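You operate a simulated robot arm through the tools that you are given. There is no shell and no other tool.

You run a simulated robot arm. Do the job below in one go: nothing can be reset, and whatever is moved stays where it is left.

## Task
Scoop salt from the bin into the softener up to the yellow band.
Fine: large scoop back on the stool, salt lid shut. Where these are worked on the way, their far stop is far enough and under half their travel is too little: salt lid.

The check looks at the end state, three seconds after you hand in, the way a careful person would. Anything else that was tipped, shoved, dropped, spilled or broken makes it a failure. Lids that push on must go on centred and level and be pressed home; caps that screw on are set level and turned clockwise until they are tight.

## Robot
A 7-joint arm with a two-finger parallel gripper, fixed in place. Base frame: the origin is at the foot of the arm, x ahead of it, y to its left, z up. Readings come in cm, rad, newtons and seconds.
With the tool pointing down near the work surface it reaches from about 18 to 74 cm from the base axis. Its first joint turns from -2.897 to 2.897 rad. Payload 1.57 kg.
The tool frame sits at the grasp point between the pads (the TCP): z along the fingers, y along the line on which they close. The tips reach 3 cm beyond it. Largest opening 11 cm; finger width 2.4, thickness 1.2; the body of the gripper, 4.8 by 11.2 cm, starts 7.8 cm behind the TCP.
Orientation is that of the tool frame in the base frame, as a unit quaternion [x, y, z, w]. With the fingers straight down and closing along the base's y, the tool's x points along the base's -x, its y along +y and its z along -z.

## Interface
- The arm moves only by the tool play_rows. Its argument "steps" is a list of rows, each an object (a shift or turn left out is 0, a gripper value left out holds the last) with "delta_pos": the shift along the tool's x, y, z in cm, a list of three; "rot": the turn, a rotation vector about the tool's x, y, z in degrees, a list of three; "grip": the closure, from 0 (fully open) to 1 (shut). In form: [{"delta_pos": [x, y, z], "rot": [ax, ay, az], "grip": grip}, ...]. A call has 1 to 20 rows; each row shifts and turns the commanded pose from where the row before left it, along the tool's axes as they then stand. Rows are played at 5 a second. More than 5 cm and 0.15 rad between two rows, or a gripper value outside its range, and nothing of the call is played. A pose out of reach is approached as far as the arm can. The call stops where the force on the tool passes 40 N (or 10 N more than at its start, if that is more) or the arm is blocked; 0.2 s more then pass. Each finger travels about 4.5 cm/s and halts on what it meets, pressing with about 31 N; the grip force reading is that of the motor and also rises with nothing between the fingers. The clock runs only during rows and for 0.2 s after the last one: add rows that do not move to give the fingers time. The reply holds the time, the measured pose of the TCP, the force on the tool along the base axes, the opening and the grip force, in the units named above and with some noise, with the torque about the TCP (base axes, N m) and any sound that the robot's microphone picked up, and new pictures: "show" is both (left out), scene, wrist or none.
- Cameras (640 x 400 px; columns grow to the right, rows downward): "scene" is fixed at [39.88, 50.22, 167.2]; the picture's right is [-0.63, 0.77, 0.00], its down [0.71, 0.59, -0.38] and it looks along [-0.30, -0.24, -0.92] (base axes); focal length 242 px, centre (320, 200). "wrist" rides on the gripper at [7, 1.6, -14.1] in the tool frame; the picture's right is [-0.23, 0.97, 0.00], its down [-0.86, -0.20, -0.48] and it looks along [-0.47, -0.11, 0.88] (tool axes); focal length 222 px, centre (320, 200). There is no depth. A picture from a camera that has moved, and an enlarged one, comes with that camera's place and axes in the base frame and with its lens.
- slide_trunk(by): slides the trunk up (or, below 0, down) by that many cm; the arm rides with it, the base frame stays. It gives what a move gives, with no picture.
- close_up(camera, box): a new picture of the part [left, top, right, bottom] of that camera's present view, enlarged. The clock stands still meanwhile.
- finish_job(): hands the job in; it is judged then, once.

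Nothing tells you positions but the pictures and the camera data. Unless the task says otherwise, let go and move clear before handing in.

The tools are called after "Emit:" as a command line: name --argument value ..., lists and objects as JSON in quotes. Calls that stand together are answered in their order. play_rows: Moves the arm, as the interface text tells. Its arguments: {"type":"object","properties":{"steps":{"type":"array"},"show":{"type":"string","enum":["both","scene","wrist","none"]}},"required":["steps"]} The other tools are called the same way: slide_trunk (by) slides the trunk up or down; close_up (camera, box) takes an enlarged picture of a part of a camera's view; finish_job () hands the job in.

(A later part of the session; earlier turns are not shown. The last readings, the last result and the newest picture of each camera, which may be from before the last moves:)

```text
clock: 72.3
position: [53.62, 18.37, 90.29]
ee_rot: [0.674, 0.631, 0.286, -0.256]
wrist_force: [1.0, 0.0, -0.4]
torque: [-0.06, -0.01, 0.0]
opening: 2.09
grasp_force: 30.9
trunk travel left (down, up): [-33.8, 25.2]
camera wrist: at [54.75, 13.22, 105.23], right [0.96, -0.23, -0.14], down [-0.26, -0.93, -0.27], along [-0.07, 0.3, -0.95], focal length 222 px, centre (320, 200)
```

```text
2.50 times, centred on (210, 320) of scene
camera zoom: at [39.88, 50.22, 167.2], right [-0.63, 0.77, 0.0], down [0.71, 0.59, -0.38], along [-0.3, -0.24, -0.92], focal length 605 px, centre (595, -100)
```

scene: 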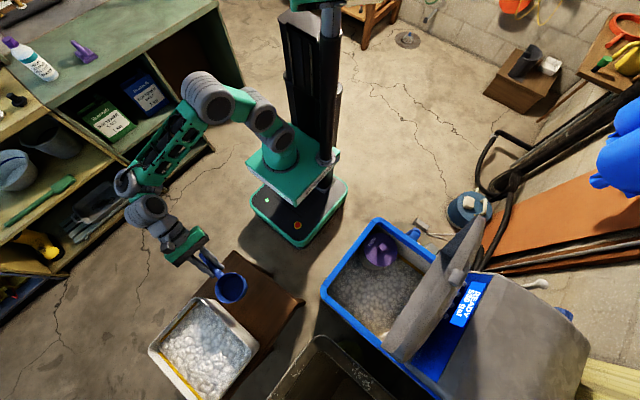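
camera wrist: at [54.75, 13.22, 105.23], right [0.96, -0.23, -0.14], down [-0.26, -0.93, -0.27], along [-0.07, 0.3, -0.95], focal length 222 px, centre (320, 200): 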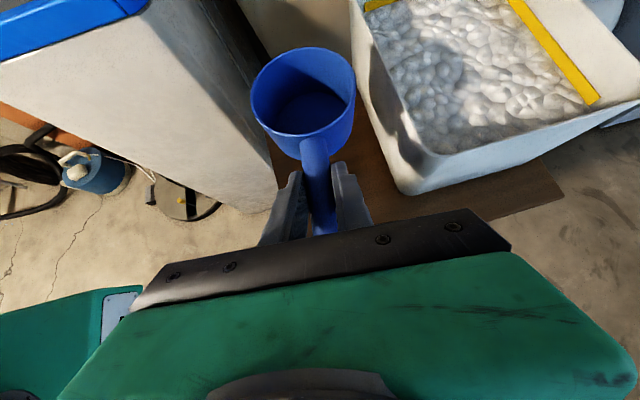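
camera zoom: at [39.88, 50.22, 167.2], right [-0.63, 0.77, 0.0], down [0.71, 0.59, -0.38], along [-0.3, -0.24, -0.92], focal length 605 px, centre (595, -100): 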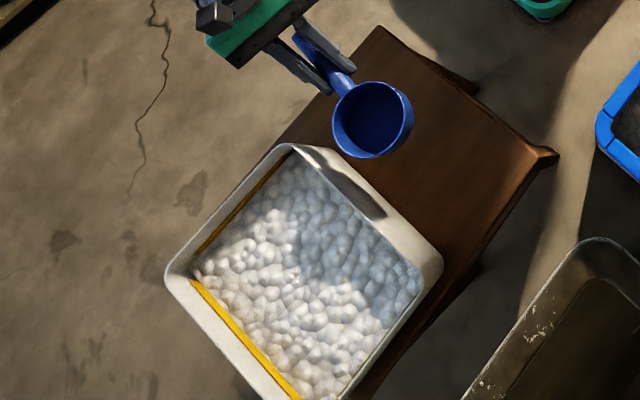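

The bin rim is at z≈86.6, spanning x 63.8–81.5 and y 20.3–44, with salt at about z 82.7. The softener's band lies around z 75–77.5, with its salt at about 75. I'll raise the trunk, move the scoop over the bin and test the dig posture in free air.

Emit:
slide_trunk --by 14

Emit:
play_rows --steps '[{"delta_pos": [0.2, 3.5, 0.2]}, {"delta_pos": [0.2, 3.5, 0.2]}, {"delta_pos": [0.2, 3.5, 0.2]}, {"delta_pos": [0.2, 3.5, 0.2]}, {"delta_pos": [1.2, 3, 1.2], "rot": [-4, 0, -4]}, {"delta_pos": [1.2, 1, 1.2], "rot": [-4, 0, -4]}, {"rot": [-5, 0, -5]}, {"rot": [-5, 0, -5]}, {"rot": [-5, 0, -5]}, {}]' --show "both"

```text
clock: 74.0
position: [53.76, 18.35, 104.35]
ee_rot: [0.674, 0.631, 0.286, -0.255]
wrist_force: [0.8, 0.0, -0.4]
torque: [0.02, 0.02, 0.04]
opening: 2.1
grasp_force: 31.1
trunk travel left (down, up): [-47.8, 11.2]
```

```text
clock: 76.2
position: [70.84, 21.42, 104.52]
ee_rot: [0.573, 0.683, 0.451, -0.054]
wrist_force: [-0.1, 0.4, -1.1]
torque: [-0.05, 0.02, 0.0]
opening: 2.1
grasp_force: 30.7
out of reach, approached as far as the arm can: row 4
trunk travel left (down, up): [-47.8, 11.2]
camera wrist: at [63.56, 17.0, 117.92], right [0.89, -0.23, 0.4], down [-0.09, -0.94, -0.33], along [0.46, 0.26, -0.85], focal length 222 px, centre (320, 200)
```

scene: 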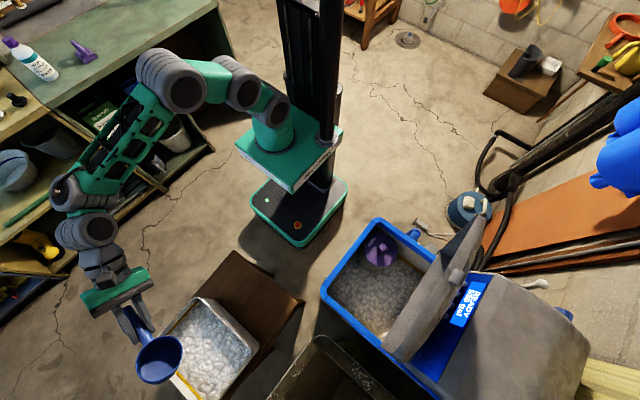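
wrist: 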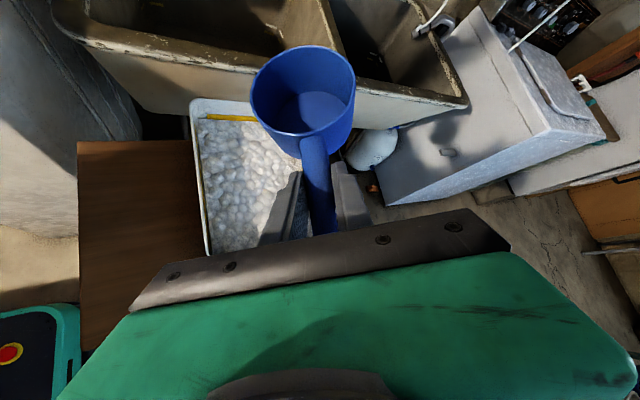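

Level roll works. Now the downward pitch of about 40° plus a little more roll, still in free air above the bin.

Emit:
play_rows --steps '[{"rot": [2.72, -6.64, -3.54]}, {"rot": [2.72, -6.64, -3.54]}, {"rot": [2.72, -6.64, -3.54]}, {"rot": [2.72, -6.64, -3.54]}, {"rot": [2.72, -6.64, -3.54]}, {"rot": [-5.5, 0, -5.5]}, {"rot": [-5.5, 0, -5.5]}, {}]' --show "both"

```text
clock: 78.0
position: [70.83, 21.62, 104.64]
ee_rot: [0.461, 0.824, 0.25, 0.215]
wrist_force: [-0.3, 0.1, -0.7]
torque: [-0.02, 0.0, 0.01]
opening: 2.09
grasp_force: 30.9
trunk travel left (down, up): [-47.8, 11.2]
camera wrist: at [60.24, 25.32, 115.86], right [0.75, 0.24, 0.62], down [0.0, -0.93, 0.36], along [0.67, -0.26, -0.7], focal length 222 px, centre (320, 200)
```

scene: 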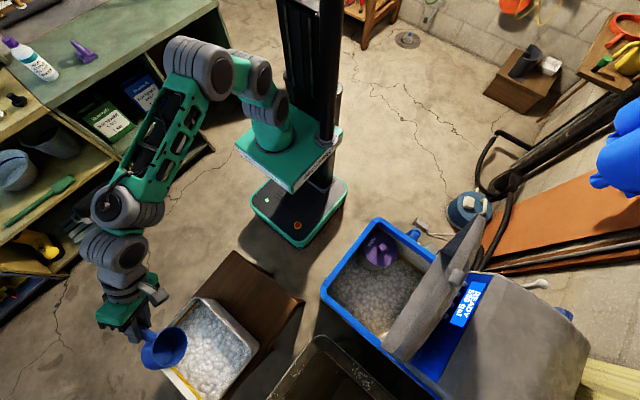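
wrist: 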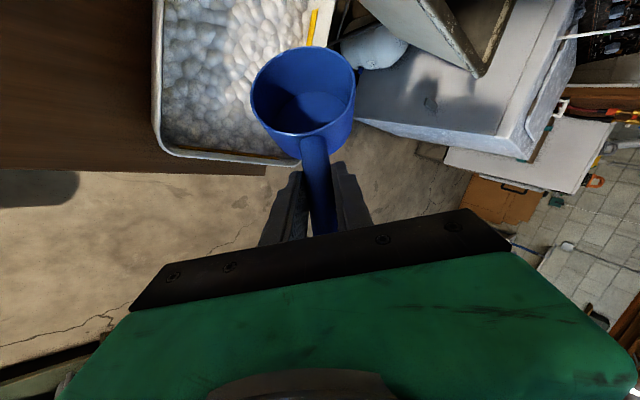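

All reachable. The scoop is now pitched about 40° down with its mouth rolled toward the robot. I'll lower it over the far part of the bin until the lip is just above the salt.

Emit:
play_rows --steps '[{"delta_pos": [0.51, -1.32, 2.92]}, {"delta_pos": [0.51, -1.32, 2.92]}, {"delta_pos": [0.51, -1.32, 2.92]}, {"delta_pos": [0.51, -1.32, 2.92]}, {}]' --show "both"

Emit:
close_up --camera "scene" --box '[120, 260, 270, 400]'

```text
clock: 79.2
position: [73.1, 23.54, 91.93]
ee_rot: [0.462, 0.824, 0.25, 0.215]
wrist_force: [0.0, 0.2, -0.7]
torque: [-0.04, 0.01, -0.02]
opening: 2.09
grasp_force: 30.9
trunk travel left (down, up): [-47.8, 11.2]
camera wrist: at [62.7, 27.29, 103.2], right [0.75, 0.24, 0.62], down [0.0, -0.93, 0.36], along [0.67, -0.26, -0.7], focal length 222 px, centre (320, 200)
```

scene: 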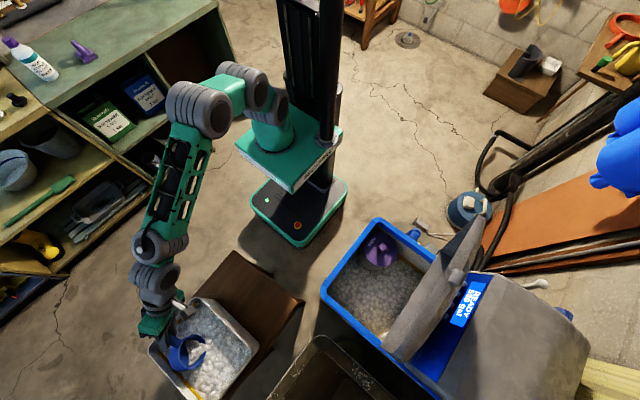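
wrist: 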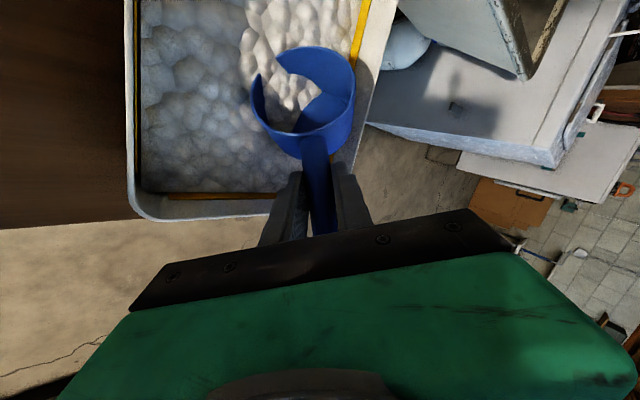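

```text
2.86 times, centred on (195, 330) of scene
camera zoom: at [39.88, 50.22, 167.2], right [-0.63, 0.77, 0.0], down [0.71, 0.59, -0.38], along [-0.3, -0.24, -0.92], focal length 692 px, centre (677, -171)
```

zoom: 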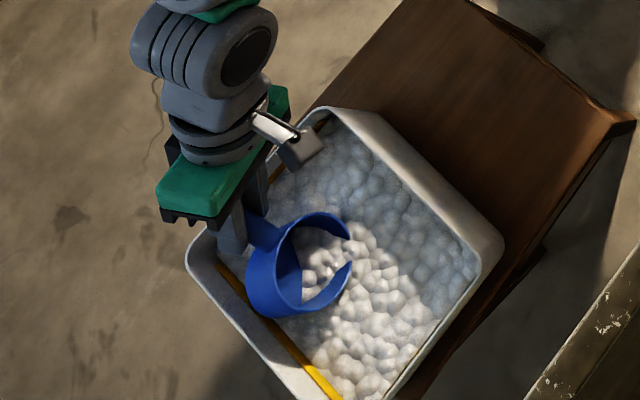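

The lip has entered the salt with almost no resistance. Now I'll dig diagonally: down and toward the robot side.

Emit:
play_rows --steps '[{"delta_pos": [0.562, -1.216, 0.28]}, {"delta_pos": [0.562, -1.216, 0.28]}, {"delta_pos": [0.562, -1.216, 0.28]}, {"delta_pos": [0.562, -1.216, 0.28]}, {}]' --show "wrist"

Emit:
close_up --camera "scene" --box '[120, 260, 270, 400]'

```text
clock: 80.4
position: [69.42, 23.48, 87.94]
ee_rot: [0.461, 0.824, 0.251, 0.215]
wrist_force: [0.4, -0.3, 0.3]
torque: [-0.04, 0.01, 0.01]
opening: 2.07
grasp_force: 30.7
trunk travel left (down, up): [-47.8, 11.2]
camera wrist: at [58.99, 27.26, 99.13], right [0.75, 0.24, 0.62], down [0.0, -0.93, 0.36], along [0.67, -0.26, -0.7], focal length 222 px, centre (320, 200)
```

wrist: 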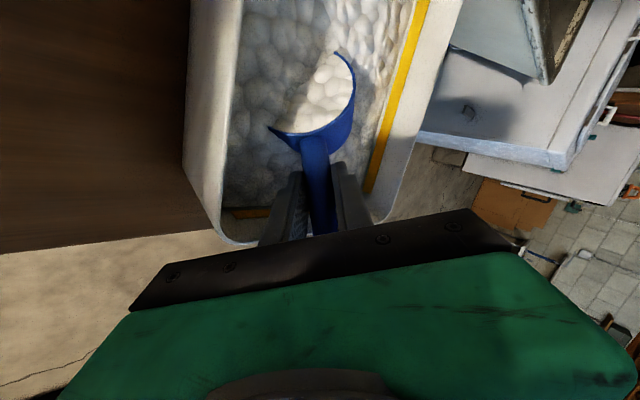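

```text
2.86 times, centred on (195, 330) of scene
camera zoom: at [39.88, 50.22, 167.2], right [-0.63, 0.77, 0.0], down [0.71, 0.59, -0.38], along [-0.3, -0.24, -0.92], focal length 692 px, centre (677, -171)
```

zoom: 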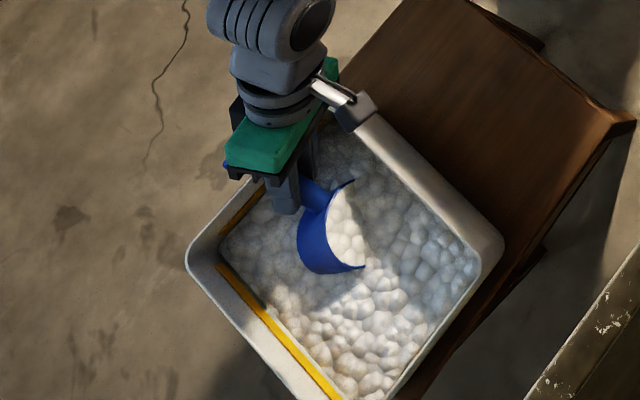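

The cup is full of salt under the surface. I'll roll it upright in place, then pitch it level while lifting clear of the rim.

Emit:
play_rows --steps '[{"rot": [5.67, 0, 5.67]}, {"rot": [5.67, 0, 5.67]}, {"rot": [5.67, 0, 5.67]}, {"rot": [5.67, 0, 5.67]}, {"rot": [5.67, 0, 5.67]}, {"rot": [5.67, 0, 5.67]}, {}]' --show "both"

```text
clock: 82.0
position: [69.57, 23.4, 87.87]
ee_rot: [0.721, 0.691, 0.052, -0.011]
wrist_force: [-0.1, -0.3, -1.2]
torque: [-0.02, 0.03, -0.02]
opening: 2.08
grasp_force: 31.3
trunk travel left (down, up): [-47.8, 11.2]
camera wrist: at [70.59, 29.14, 102.66], right [0.96, -0.27, 0.04], down [-0.26, -0.88, 0.39], along [-0.07, -0.38, -0.92], focal length 222 px, centre (320, 200)
```

scene: 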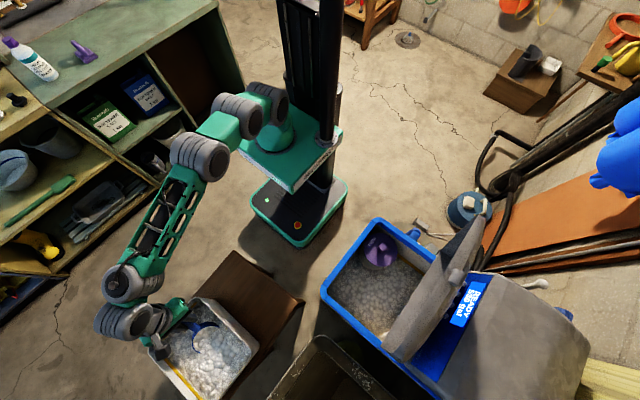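
wrist: 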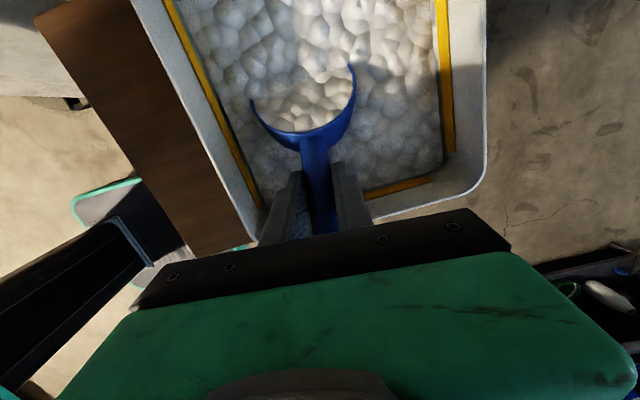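

Upright roll reached with the cup front under the salt. Now pitch level while lifting.

Emit:
play_rows --steps '[{"delta_pos": [0.1, 0, -1.0], "rot": [0, 8, 0]}, {"delta_pos": [0.34, 0, -1.46], "rot": [0, 8, 0]}, {"delta_pos": [0.54, 0, -1.4], "rot": [0, 8, 0]}, {"delta_pos": [0.73, 0, -1.31], "rot": [0, 8, 0]}, {"delta_pos": [0.9, 0, -1.2], "rot": [0, 8, 0]}, {"delta_pos": [1.4, 0, -1.4]}, {"delta_pos": [1.4, 0, -1.4]}, {}]' --show "both"

Emit:
close_up --camera "scene" --box '[120, 260, 270, 400]'

```text
clock: 83.8
position: [68.83, 23.35, 98.81]
ee_rot: [0.659, 0.647, 0.295, -0.246]
wrist_force: [0.8, -1.6, -0.2]
torque: [-0.06, -0.02, 0.0]
opening: 2.11
grasp_force: 30.6
trunk travel left (down, up): [-47.8, 11.2]
camera wrist: at [69.4, 18.36, 113.83], right [0.97, -0.2, -0.1], down [-0.22, -0.93, -0.28], along [-0.04, 0.3, -0.95], focal length 222 px, centre (320, 200)
```

scene: 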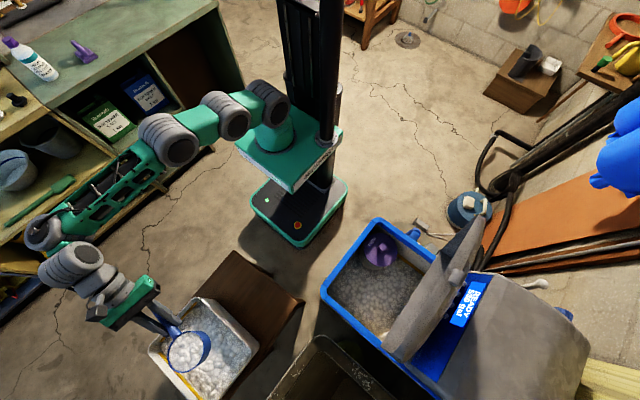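
wrist: 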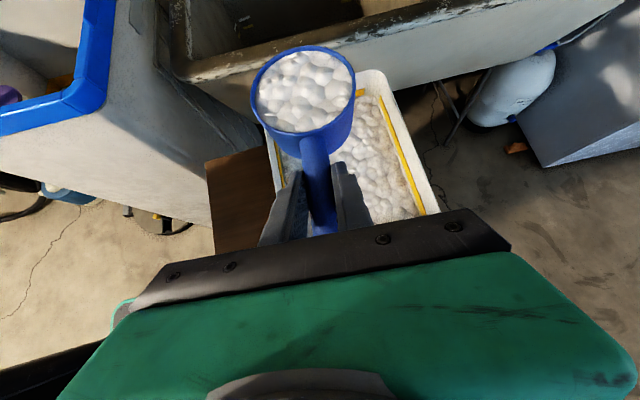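

```text
2.86 times, centred on (195, 330) of scene
camera zoom: at [39.88, 50.22, 167.2], right [-0.63, 0.77, 0.0], down [0.71, 0.59, -0.38], along [-0.3, -0.24, -0.92], focal length 692 px, centre (677, -171)
```

zoom: 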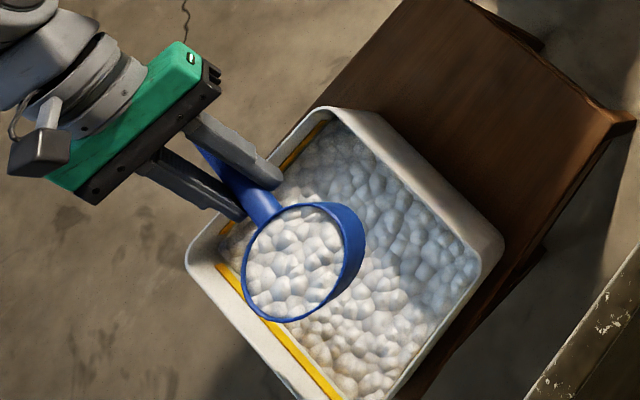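

The scoop came up full, and the bin model behaves well. I'll lift to clear the rims, trim the small sideways tilt, and then carry it toward the tank by swinging around the base.

Emit:
play_rows --steps '[{"delta_pos": [1.84, 0.1, -1.84], "rot": [2.33, 0, 2.33]}, {"delta_pos": [1.84, 0, -1.84]}, {}]' --show "none"

```text
clock: 84.6
position: [67.22, 23.36, 100.8]
ee_rot: [0.667, 0.639, 0.277, -0.265]
wrist_force: [0.4, -0.4, -0.6]
torque: [-0.01, 0.05, -0.02]
opening: 2.11
grasp_force: 31.1
out of reach, approached as far as the arm can: row 1, 2
trunk travel left (down, up): [-47.8, 11.2]
```

Emit:
slide_trunk --by 4

Emit:
play_rows --steps '[{"delta_pos": [2.639, -1.9675, 2.645], "rot": [2.462, 0, -2.455]}, {"delta_pos": [2.639, -1.9675, 2.645], "rot": [2.462, 0, -2.455]}, {"delta_pos": [2.639, -1.9675, 2.645], "rot": [2.462, 0, -2.455]}, {"delta_pos": [2.639, -1.9675, 2.645], "rot": [2.462, 0, -2.455]}, {"delta_pos": [2.639, -1.9675, 2.645], "rot": [2.462, 0, -2.455]}, {}]' --show "both"

```text
clock: 85.5
position: [67.24, 23.47, 104.87]
ee_rot: [0.666, 0.64, 0.276, -0.266]
wrist_force: [-0.1, -0.6, -0.6]
torque: [-0.02, 0.01, -0.02]
opening: 2.1
grasp_force: 30.9
trunk travel left (down, up): [-51.8, 7.2]
```

```text
clock: 86.8
position: [55.89, 41.15, 104.91]
ee_rot: [0.562, 0.733, 0.234, -0.304]
wrist_force: [0.0, -0.2, -0.1]
torque: [-0.03, 0.0, 0.02]
opening: 2.08
grasp_force: 30.7
trunk travel left (down, up): [-51.8, 7.2]
camera wrist: at [58.81, 36.69, 119.88], right [0.98, 0.1, -0.16], down [0.05, -0.96, -0.27], along [-0.18, 0.25, -0.95], focal length 222 px, centre (320, 200)
```

scene: 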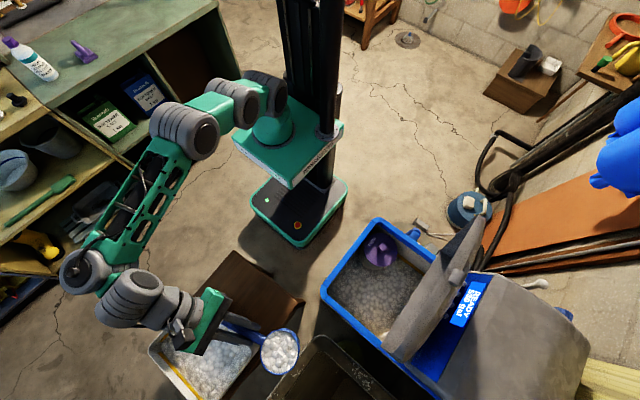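
wrist: 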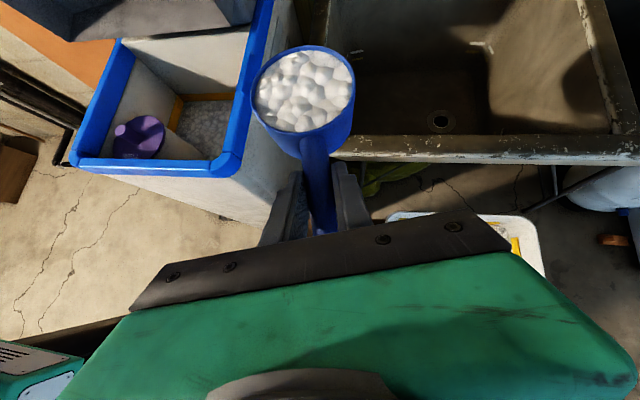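

Carrying well with no spill. I'll continue the swing to bring the cup over the tank.

Emit:
play_rows --steps '[{"delta_pos": [2.639, -1.9675, 2.645], "rot": [2.462, 0, -2.455]}, {"delta_pos": [2.639, -1.9675, 2.645], "rot": [2.462, 0, -2.455]}, {"delta_pos": [2.639, -1.9675, 2.645], "rot": [2.462, 0, -2.455]}, {"delta_pos": [2.639, -1.9675, 2.645], "rot": [2.462, 0, -2.455]}, {"delta_pos": [2.639, -1.9675, 2.645], "rot": [2.462, 0, -2.455]}, {}]' --show "both"

```text
clock: 88.2
position: [39.82, 54.72, 104.89]
ee_rot: [0.446, 0.809, 0.186, -0.335]
wrist_force: [-0.8, -0.3, -0.6]
torque: [-0.03, -0.02, 0.0]
opening: 2.11
grasp_force: 31.2
trunk travel left (down, up): [-51.8, 7.2]
camera wrist: at [43.92, 51.4, 119.89], right [0.91, 0.39, -0.16], down [0.34, -0.9, -0.27], along [-0.25, 0.19, -0.95], focal length 222 px, centre (320, 200)
```

scene: 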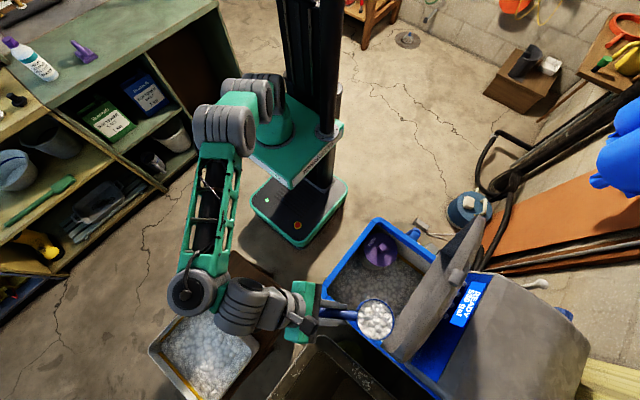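
wrist: 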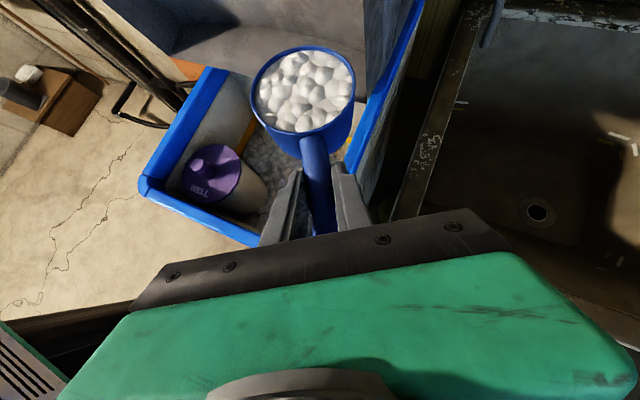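

The cup is near the tank's right edge; I'll shift it to about (31, 63.5) so the salt lands away from the well cap. Then I'll start rolling it toward the tank interior.

Emit:
play_rows --steps '[{"delta_pos": [1.55, -1.39, 0.77]}, {"delta_pos": [1.55, -1.39, 0.77]}, {}]' --show "both"

Emit:
close_up --camera "scene" --box '[310, 210, 480, 350]'

```text
clock: 89.0
position: [35.79, 56.07, 105.95]
ee_rot: [0.446, 0.809, 0.186, -0.334]
wrist_force: [-0.5, -0.8, -0.7]
torque: [-0.02, 0.0, -0.05]
opening: 2.09
grasp_force: 30.2
trunk travel left (down, up): [-51.8, 7.2]
camera wrist: at [39.88, 52.7, 120.98], right [0.91, 0.39, -0.16], down [0.34, -0.9, -0.27], along [-0.25, 0.19, -0.95], focal length 222 px, centre (320, 200)
```

scene: 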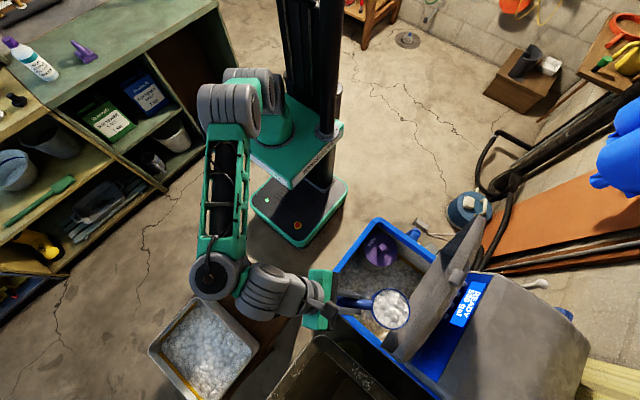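
wrist: 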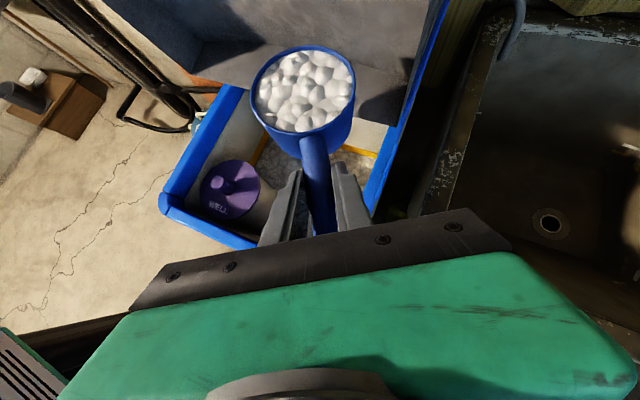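

```text
2.86 times, centred on (395, 280) of scene
camera zoom: at [39.88, 50.22, 167.2], right [-0.63, 0.77, 0.0], down [0.71, 0.59, -0.38], along [-0.3, -0.24, -0.92], focal length 692 px, centre (106, -29)
```

zoom: 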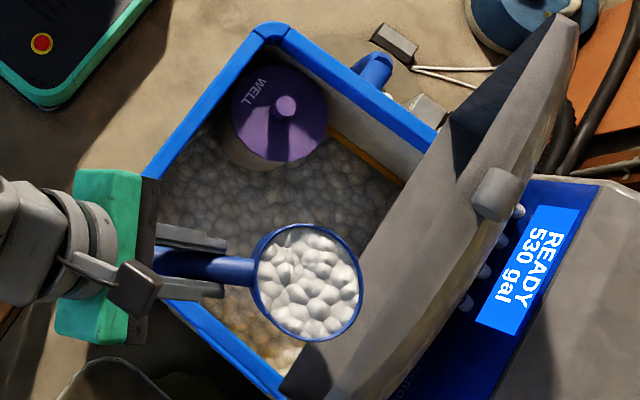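

The cup is positioned over the tank, clear of the lid and the well. I'll begin rolling.

Emit:
play_rows --steps '[{"rot": [-5.67, 0, -5.67]}, {"rot": [-5.67, 0, -5.67]}, {"rot": [-5.67, 0, -5.67]}, {"rot": [-5.67, 0, -5.67]}, {"rot": [-5.67, 0, -5.67]}, {"rot": [-5.67, 0, -5.67]}, {}]' --show "both"

Emit:
close_up --camera "scene" --box '[310, 210, 480, 350]'

```text
clock: 90.7
position: [35.86, 55.89, 106.06]
ee_rot: [0.27, 0.813, 0.5, -0.123]
wrist_force: [-0.4, 0.1, -0.5]
torque: [-0.03, 0.01, 0.0]
opening: 2.09
grasp_force: 30.8
trunk travel left (down, up): [-51.8, 7.2]
camera wrist: at [30.06, 46.43, 117.18], right [0.73, 0.27, 0.62], down [0.56, -0.76, -0.33], along [0.38, 0.59, -0.71], focal length 222 px, centre (320, 200)
```

scene: 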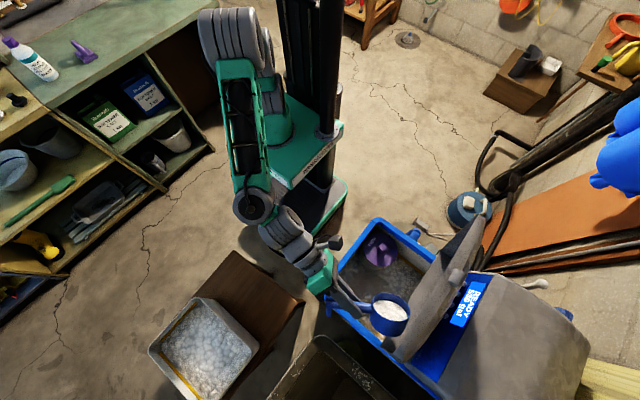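
wrist: 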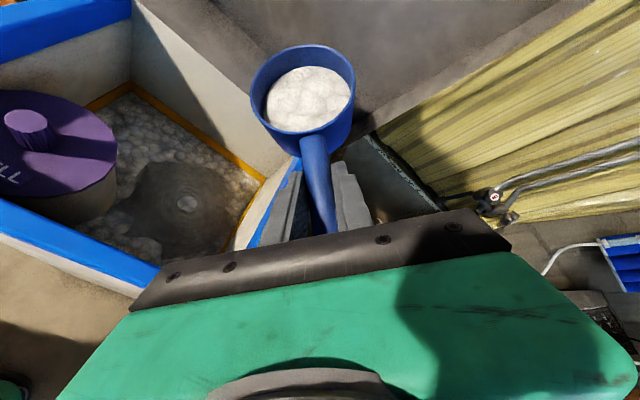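

```text
2.86 times, centred on (395, 280) of scene
camera zoom: at [39.88, 50.22, 167.2], right [-0.63, 0.77, 0.0], down [0.71, 0.59, -0.38], along [-0.3, -0.24, -0.92], focal length 692 px, centre (106, -29)
```

zoom: 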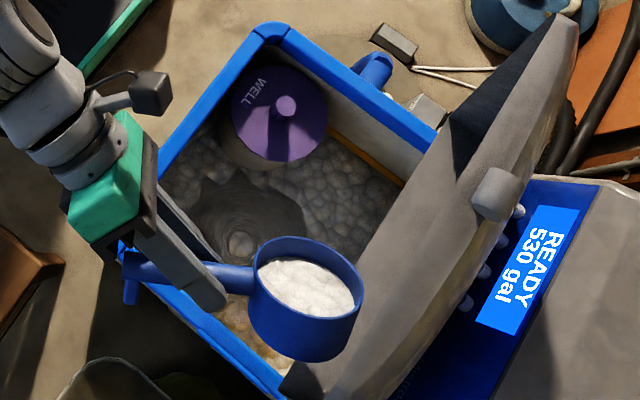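

Salt is pouring into the tank as intended. I'll keep rolling to empty the cup.

Emit:
play_rows --steps '[{"rot": [-5.67, 0, -5.67]}, {"rot": [-5.67, 0, -5.67]}, {"rot": [-5.67, 0, -5.67]}, {"rot": [-5.67, 0, -5.67]}, {"rot": [-5.67, 0, -5.67]}, {}, {}]' --show "both"

Emit:
close_up --camera "scene" --box '[310, 210, 480, 350]'

```text
clock: 92.2
position: [35.79, 56.12, 105.95]
ee_rot: [0.086, 0.708, 0.697, 0.071]
wrist_force: [0.1, 0.6, -1.5]
torque: [-0.02, -0.03, -0.01]
opening: 2.07
grasp_force: 30.7
trunk travel left (down, up): [-51.8, 7.2]
camera wrist: at [26.0, 43.88, 108.1], right [0.25, -0.04, 0.97], down [0.72, -0.66, -0.21], along [0.64, 0.75, -0.14], focal length 222 px, centre (320, 200)
```

scene: 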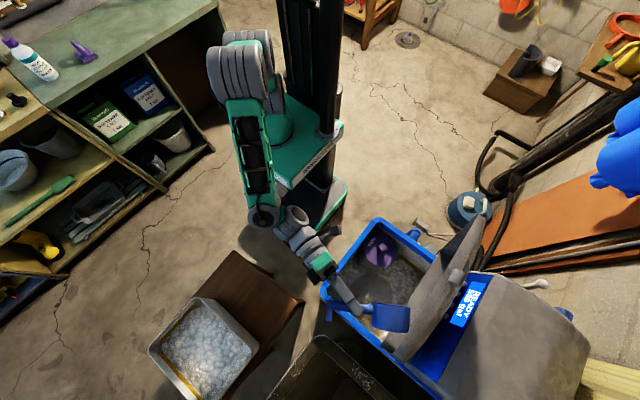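
wrist: 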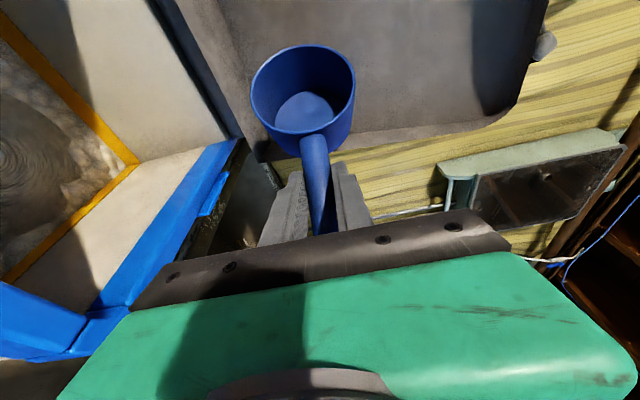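

```text
2.86 times, centred on (395, 280) of scene
camera zoom: at [39.88, 50.22, 167.2], right [-0.63, 0.77, 0.0], down [0.71, 0.59, -0.38], along [-0.3, -0.24, -0.92], focal length 692 px, centre (106, -29)
```

zoom: 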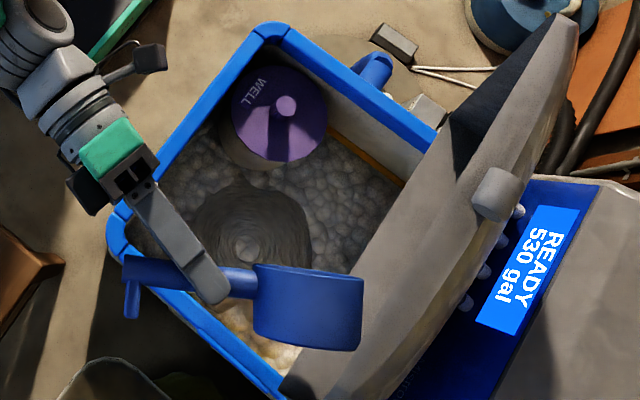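

The cup is empty and a fresh mound sits in the tank. I'll look at the band and salt level from both cameras.

Emit:
close_up --camera "wrist" --box '[0, 0, 250, 300]'

Emit:
close_up --camera "scene" --box '[340, 235, 420, 305]'

```text
1.33 times, centred on (125, 150) of wrist
camera zoom: at [26.0, 43.88, 108.1], right [0.25, -0.04, 0.97], down [0.72, -0.66, -0.21], along [0.64, 0.75, -0.14], focal length 296 px, centre (580, 267)
```

zoom: 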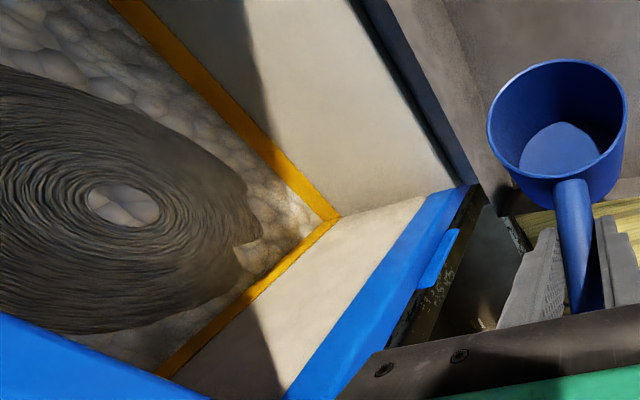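

```text
5.71 times, centred on (380, 270) of scene
camera zoom: at [39.88, 50.22, 167.2], right [-0.63, 0.77, 0.0], down [0.71, 0.59, -0.38], along [-0.3, -0.24, -0.92], focal length 1384 px, centre (-23, -200)
```

zoom: 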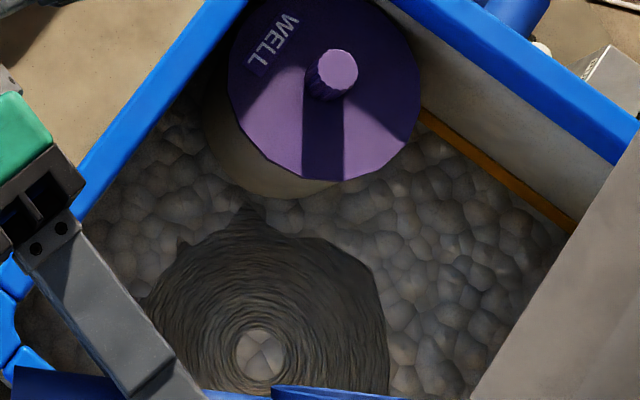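

The band spans roughly z 75.5–78 and the salt still lies at or just under its lower edge, so a few scoops are needed. I'll roll the empty cup partly back to the dig roll and swing back to the bin.

Emit:
play_rows --steps '[{"rot": [5.67, 0, 5.67]}, {"rot": [5.67, 0, 5.67]}, {"rot": [5.67, 0, 5.67]}, {"rot": [5.67, 0, 5.67]}, {"rot": [5.67, 0, 5.67]}, {"delta_pos": [-3.926, 1.607, -1.378], "rot": [-1.683, -2.673, 1.675]}, {"delta_pos": [-3.926, 1.607, -1.378], "rot": [-1.683, -2.673, 1.675]}, {"delta_pos": [-3.926, 1.607, -1.378], "rot": [-1.683, -2.673, 1.675]}, {"delta_pos": [-3.926, 1.607, -1.378], "rot": [-1.683, -2.673, 1.675]}, {"delta_pos": [-3.926, 1.607, -1.378], "rot": [-1.683, -2.673, 1.675]}, {"delta_pos": [-3.926, 1.607, -1.378], "rot": [-1.683, -2.673, 1.675]}, {"delta_pos": [-3.926, 1.607, -1.378], "rot": [-1.683, -2.673, 1.675]}, {"delta_pos": [-3.926, 1.607, -1.378], "rot": [-1.683, -2.673, 1.675]}, {"delta_pos": [-3.926, 1.607, -1.378], "rot": [-1.683, -2.673, 1.675]}, {"delta_pos": [-3.926, 1.607, -1.378], "rot": [-1.683, -2.673, 1.675]}, {"delta_pos": [-3.926, 1.607, -1.378], "rot": [-1.683, -2.673, 1.675]}, {}]' --show "both"

Emit:
close_up --camera "scene" --box '[310, 210, 480, 350]'

```text
clock: 95.8
position: [71.14, 23.41, 105.91]
ee_rot: [0.528, 0.676, 0.512, 0.051]
wrist_force: [-0.1, -0.9, 0.4]
torque: [-0.02, 0.0, 0.02]
opening: 2.06
grasp_force: 31.3
trunk travel left (down, up): [-51.8, 7.2]
camera wrist: at [60.64, 19.62, 117.14], right [0.74, -0.25, 0.62], down [-0.05, -0.94, -0.33], along [0.67, 0.21, -0.71], focal length 222 px, centre (320, 200)
```

scene: 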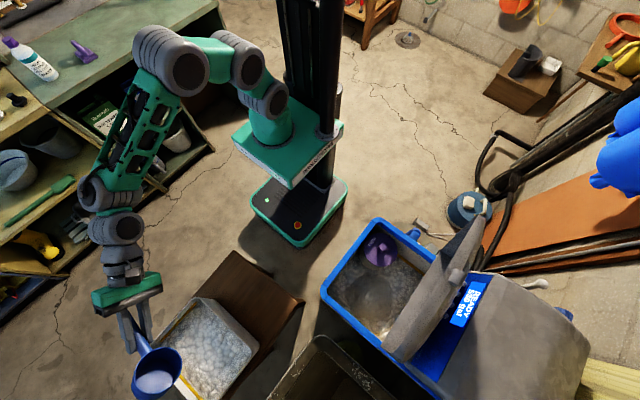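
wrist: 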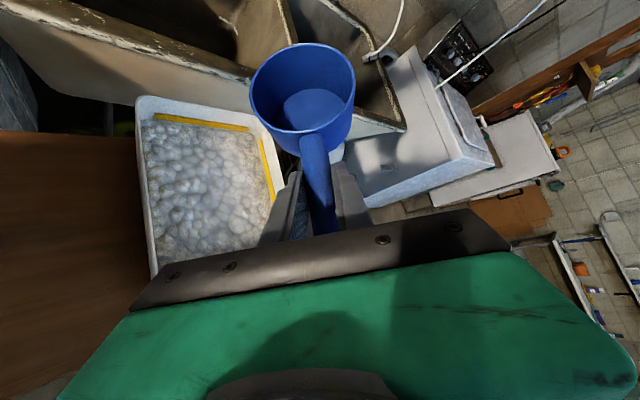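

```text
2.86 times, centred on (395, 280) of scene
camera zoom: at [39.88, 50.22, 167.2], right [-0.63, 0.77, 0.0], down [0.71, 0.59, -0.38], along [-0.3, -0.24, -0.92], focal length 692 px, centre (106, -29)
```

zoom: 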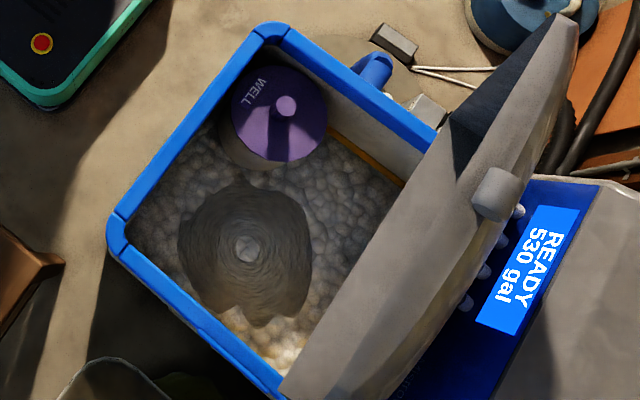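

Repeatable. I'll run the same dig again: pitch down, lower to the far side, dig diagonally inward, then roll upright.

Emit:
play_rows --steps '[{"rot": [4.2, -5.35, -4.2]}, {"rot": [4.2, -5.35, -4.2]}, {"rot": [4.2, -5.35, -4.2]}, {"rot": [4.2, -5.35, -4.2]}, {"rot": [4.2, -5.35, -4.2]}, {"delta_pos": [0.14, -1.63, 3.11]}, {"delta_pos": [0.14, -1.63, 3.11]}, {"delta_pos": [0.14, -1.63, 3.11]}, {"delta_pos": [0.14, -1.63, 3.11]}, {"delta_pos": [0.48, -1.277, 0.4]}, {"delta_pos": [0.48, -1.277, 0.4]}, {"delta_pos": [0.48, -1.277, 0.4]}, {"delta_pos": [0.48, -1.277, 0.4]}, {}]' --show "both"

Emit:
close_up --camera "scene" --box '[120, 260, 270, 400]'

```text
clock: 98.8
position: [69.56, 23.35, 87.52]
ee_rot: [0.502, 0.81, 0.228, 0.2]
wrist_force: [-0.4, 0.9, -0.8]
torque: [-0.02, 0.02, 0.01]
opening: 2.08
grasp_force: 31.3
trunk travel left (down, up): [-51.8, 7.2]
camera wrist: at [59.97, 27.93, 99.4], right [0.8, 0.18, 0.58], down [-0.05, -0.93, 0.36], along [0.6, -0.31, -0.73], focal length 222 px, centre (320, 200)
```

scene: 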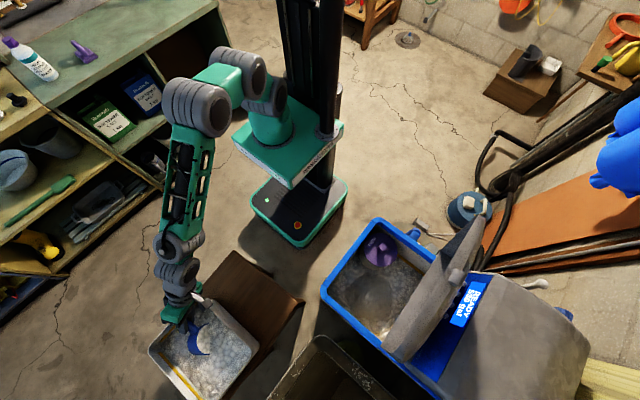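
wrist: 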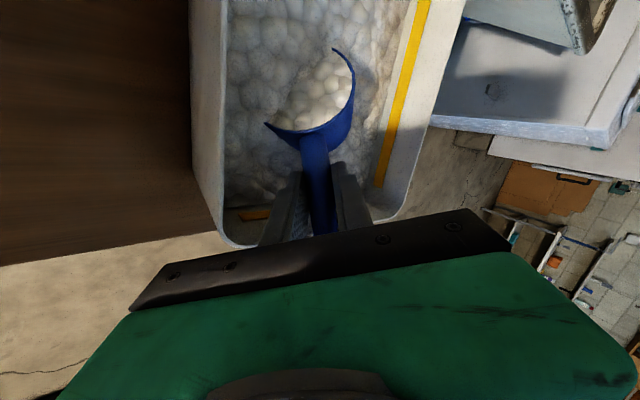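

```text
2.86 times, centred on (195, 330) of scene
camera zoom: at [39.88, 50.22, 167.2], right [-0.63, 0.77, 0.0], down [0.71, 0.59, -0.38], along [-0.3, -0.24, -0.92], focal length 692 px, centre (677, -171)
```

zoom: 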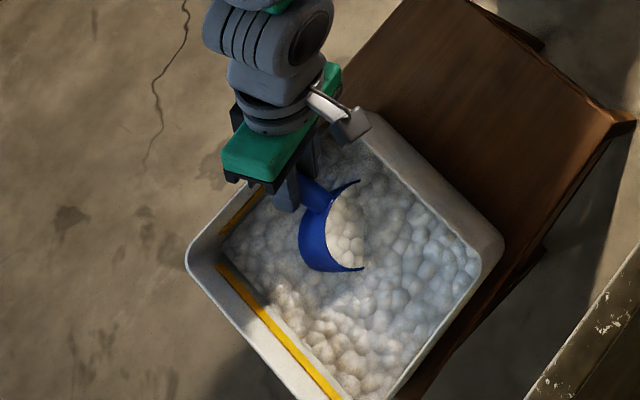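

Digging went as before. Rolling upright and lifting level again.

Emit:
play_rows --steps '[{"rot": [5.67, 0, 5.67]}, {"rot": [5.67, 0, 5.67]}, {"rot": [5.67, 0, 5.67]}, {"rot": [5.67, 0, 5.67]}, {"rot": [5.67, 0, 5.67]}, {"rot": [5.67, 0, 5.67]}, {"delta_pos": [0.1, 0, -1.0], "rot": [0, 8, 0]}, {"delta_pos": [0.34, 0, -1.46], "rot": [0, 8, 0]}, {"delta_pos": [0.54, 0, -1.4], "rot": [0, 8, 0]}, {"delta_pos": [0.73, 0, -1.31], "rot": [0, 8, 0]}, {"delta_pos": [0.9, 0, -1.2], "rot": [0, 8, 0]}, {"delta_pos": [1.4, 0, -1.4]}, {"delta_pos": [1.4, 0, -1.4]}, {"delta_pos": [1.4, 0, -1.4]}, {}]' --show "both"

```text
clock: 102.0
position: [69.48, 23.45, 100.78]
ee_rot: [0.693, 0.611, 0.288, -0.252]
wrist_force: [-0.5, 0.5, -0.7]
torque: [0.0, 0.0, -0.02]
opening: 2.07
grasp_force: 30.8
trunk travel left (down, up): [-51.8, 7.2]
camera wrist: at [70.46, 18.26, 115.62], right [0.95, -0.28, -0.16], down [-0.31, -0.91, -0.27], along [-0.07, 0.3, -0.95], focal length 222 px, centre (320, 200)
```

scene: 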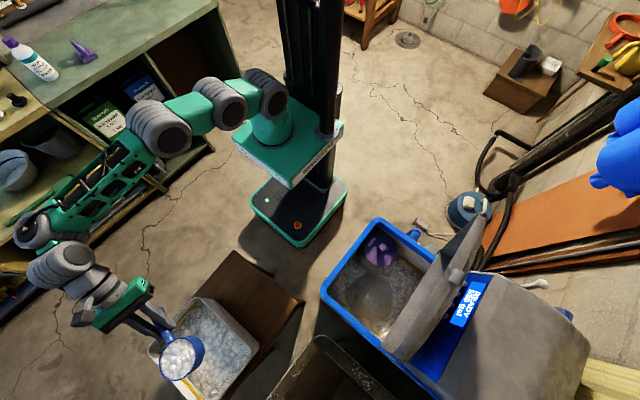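
wrist: 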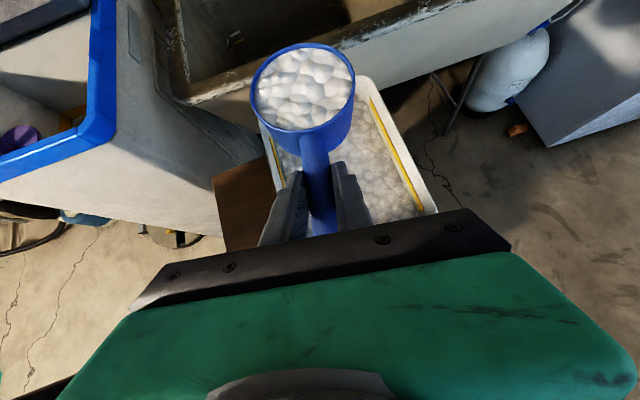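

Another full scoop. I'll carry it along the same swing, this time aiming slightly further left so that the second heap spreads the salt.

Emit:
play_rows --steps '[{"delta_pos": [2.74, -2.742, 2.1225], "rot": [2.558, 0.01, -2.557]}, {"delta_pos": [2.74, -2.742, 2.1225], "rot": [2.558, 0.01, -2.557]}, {"delta_pos": [2.74, -2.742, 2.1225], "rot": [2.558, 0.01, -2.557]}, {"delta_pos": [2.74, -2.742, 2.1225], "rot": [2.558, 0.01, -2.557]}, {"delta_pos": [2.74, -2.742, 2.1225], "rot": [2.558, 0.01, -2.557]}, {"delta_pos": [2.74, -2.742, 2.1225], "rot": [2.558, 0.01, -2.557]}, {"delta_pos": [2.74, -2.742, 2.1225], "rot": [2.558, 0.01, -2.557]}, {"delta_pos": [2.74, -2.742, 2.1225], "rot": [2.558, 0.01, -2.557]}, {"delta_pos": [2.74, -2.742, 2.1225], "rot": [2.558, 0.01, -2.557]}, {"delta_pos": [2.74, -2.742, 2.1225], "rot": [2.558, 0.01, -2.557]}, {"delta_pos": [2.74, -2.742, 2.1225], "rot": [2.558, 0.01, -2.557]}, {"delta_pos": [2.74, -2.742, 2.1225], "rot": [2.558, 0.01, -2.557]}, {}]' --show "both"

```text
clock: 104.8
position: [29.23, 55.67, 105.91]
ee_rot: [0.416, 0.825, 0.173, -0.342]
wrist_force: [-0.9, 0.6, -1.0]
torque: [-0.02, -0.03, -0.02]
opening: 2.09
grasp_force: 31.3
trunk travel left (down, up): [-51.8, 7.2]
camera wrist: at [33.54, 52.57, 120.83], right [0.88, 0.45, -0.16], down [0.4, -0.88, -0.27], along [-0.26, 0.17, -0.95], focal length 222 px, centre (320, 200)
```

scene: 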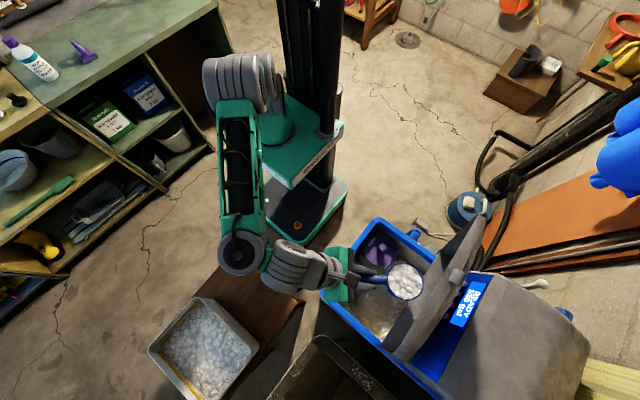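
wrist: 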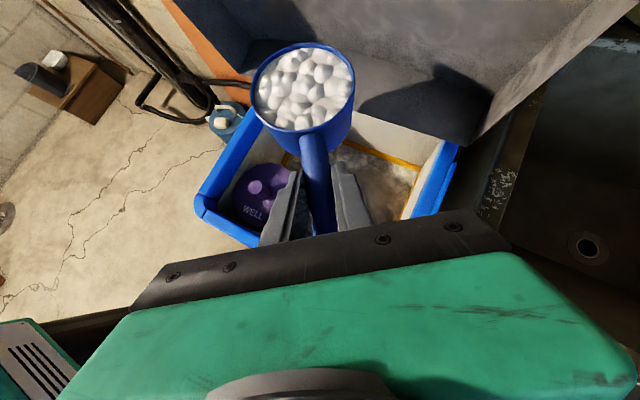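

The cup is at about (24, 63), a bit close to the well cap, so I'll shift it 3 cm right and then pour.

Emit:
play_rows --steps '[{"delta_pos": [-0.92, 2.77, -0.92]}, {"rot": [-5.67, 0, -5.67]}, {"rot": [-5.67, 0, -5.67]}, {"rot": [-5.67, 0, -5.67]}, {"rot": [-5.67, 0, -5.67]}, {"rot": [-5.67, 0, -5.67]}, {"rot": [-5.67, 0, -5.67]}, {"rot": [-5.67, 0, -5.67]}, {"rot": [-5.67, 0, -5.67]}, {"rot": [-5.67, 0, -5.67]}, {"rot": [-5.67, 0, -5.67]}, {"rot": [-5.67, 0, -5.67]}, {}, {}]' --show "both"

Emit:
close_up --camera "scene" --box '[310, 210, 480, 350]'

Emit:
close_up --camera "wrist" --box '[0, 0, 250, 300]'

```text
clock: 107.8
position: [32.25, 56.06, 105.78]
ee_rot: [0.061, 0.712, 0.698, 0.045]
wrist_force: [0.3, 0.0, -1.3]
torque: [-0.04, -0.01, -0.03]
opening: 2.06
grasp_force: 30.9
trunk travel left (down, up): [-51.8, 7.2]
camera wrist: at [23.27, 43.27, 107.86], right [0.25, -0.02, 0.97], down [0.77, -0.6, -0.21], along [0.59, 0.8, -0.14], focal length 222 px, centre (320, 200)
```

scene: 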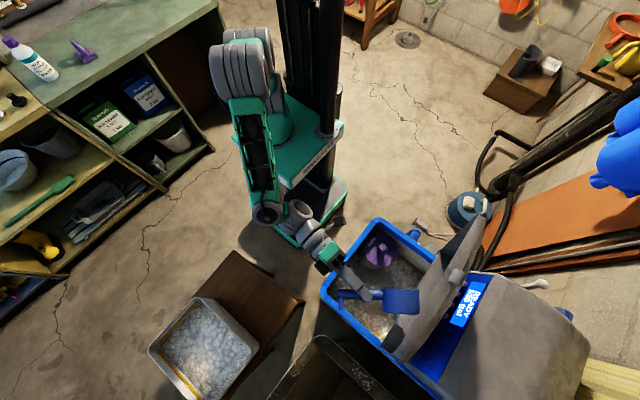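
wrist: 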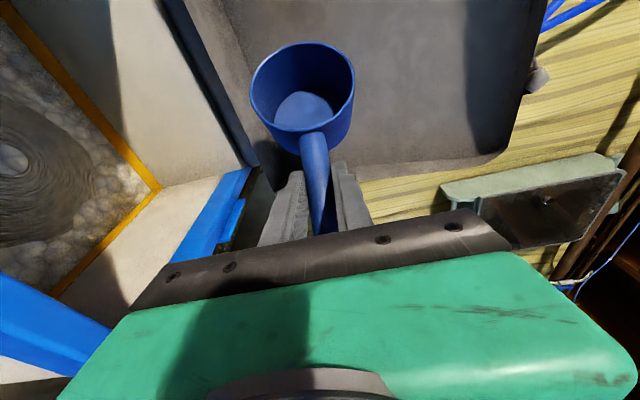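

```text
2.86 times, centred on (395, 280) of scene
camera zoom: at [39.88, 50.22, 167.2], right [-0.63, 0.77, 0.0], down [0.71, 0.59, -0.38], along [-0.3, -0.24, -0.92], focal length 692 px, centre (106, -29)
```

zoom: 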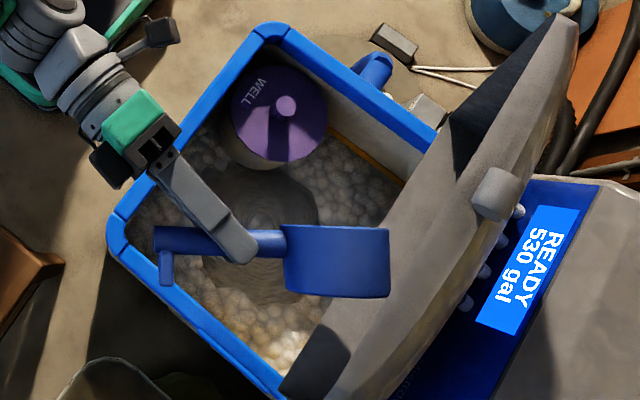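

```text
1.33 times, centred on (125, 150) of wrist
camera zoom: at [23.27, 43.27, 107.86], right [0.25, -0.02, 0.97], down [0.77, -0.6, -0.21], along [0.59, 0.8, -0.14], focal length 296 px, centre (580, 267)
```

zoom: 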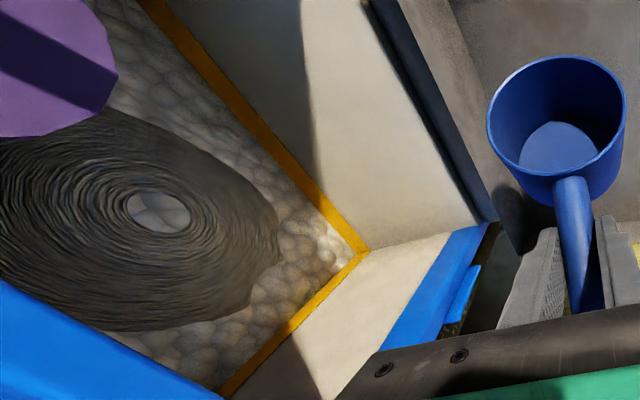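

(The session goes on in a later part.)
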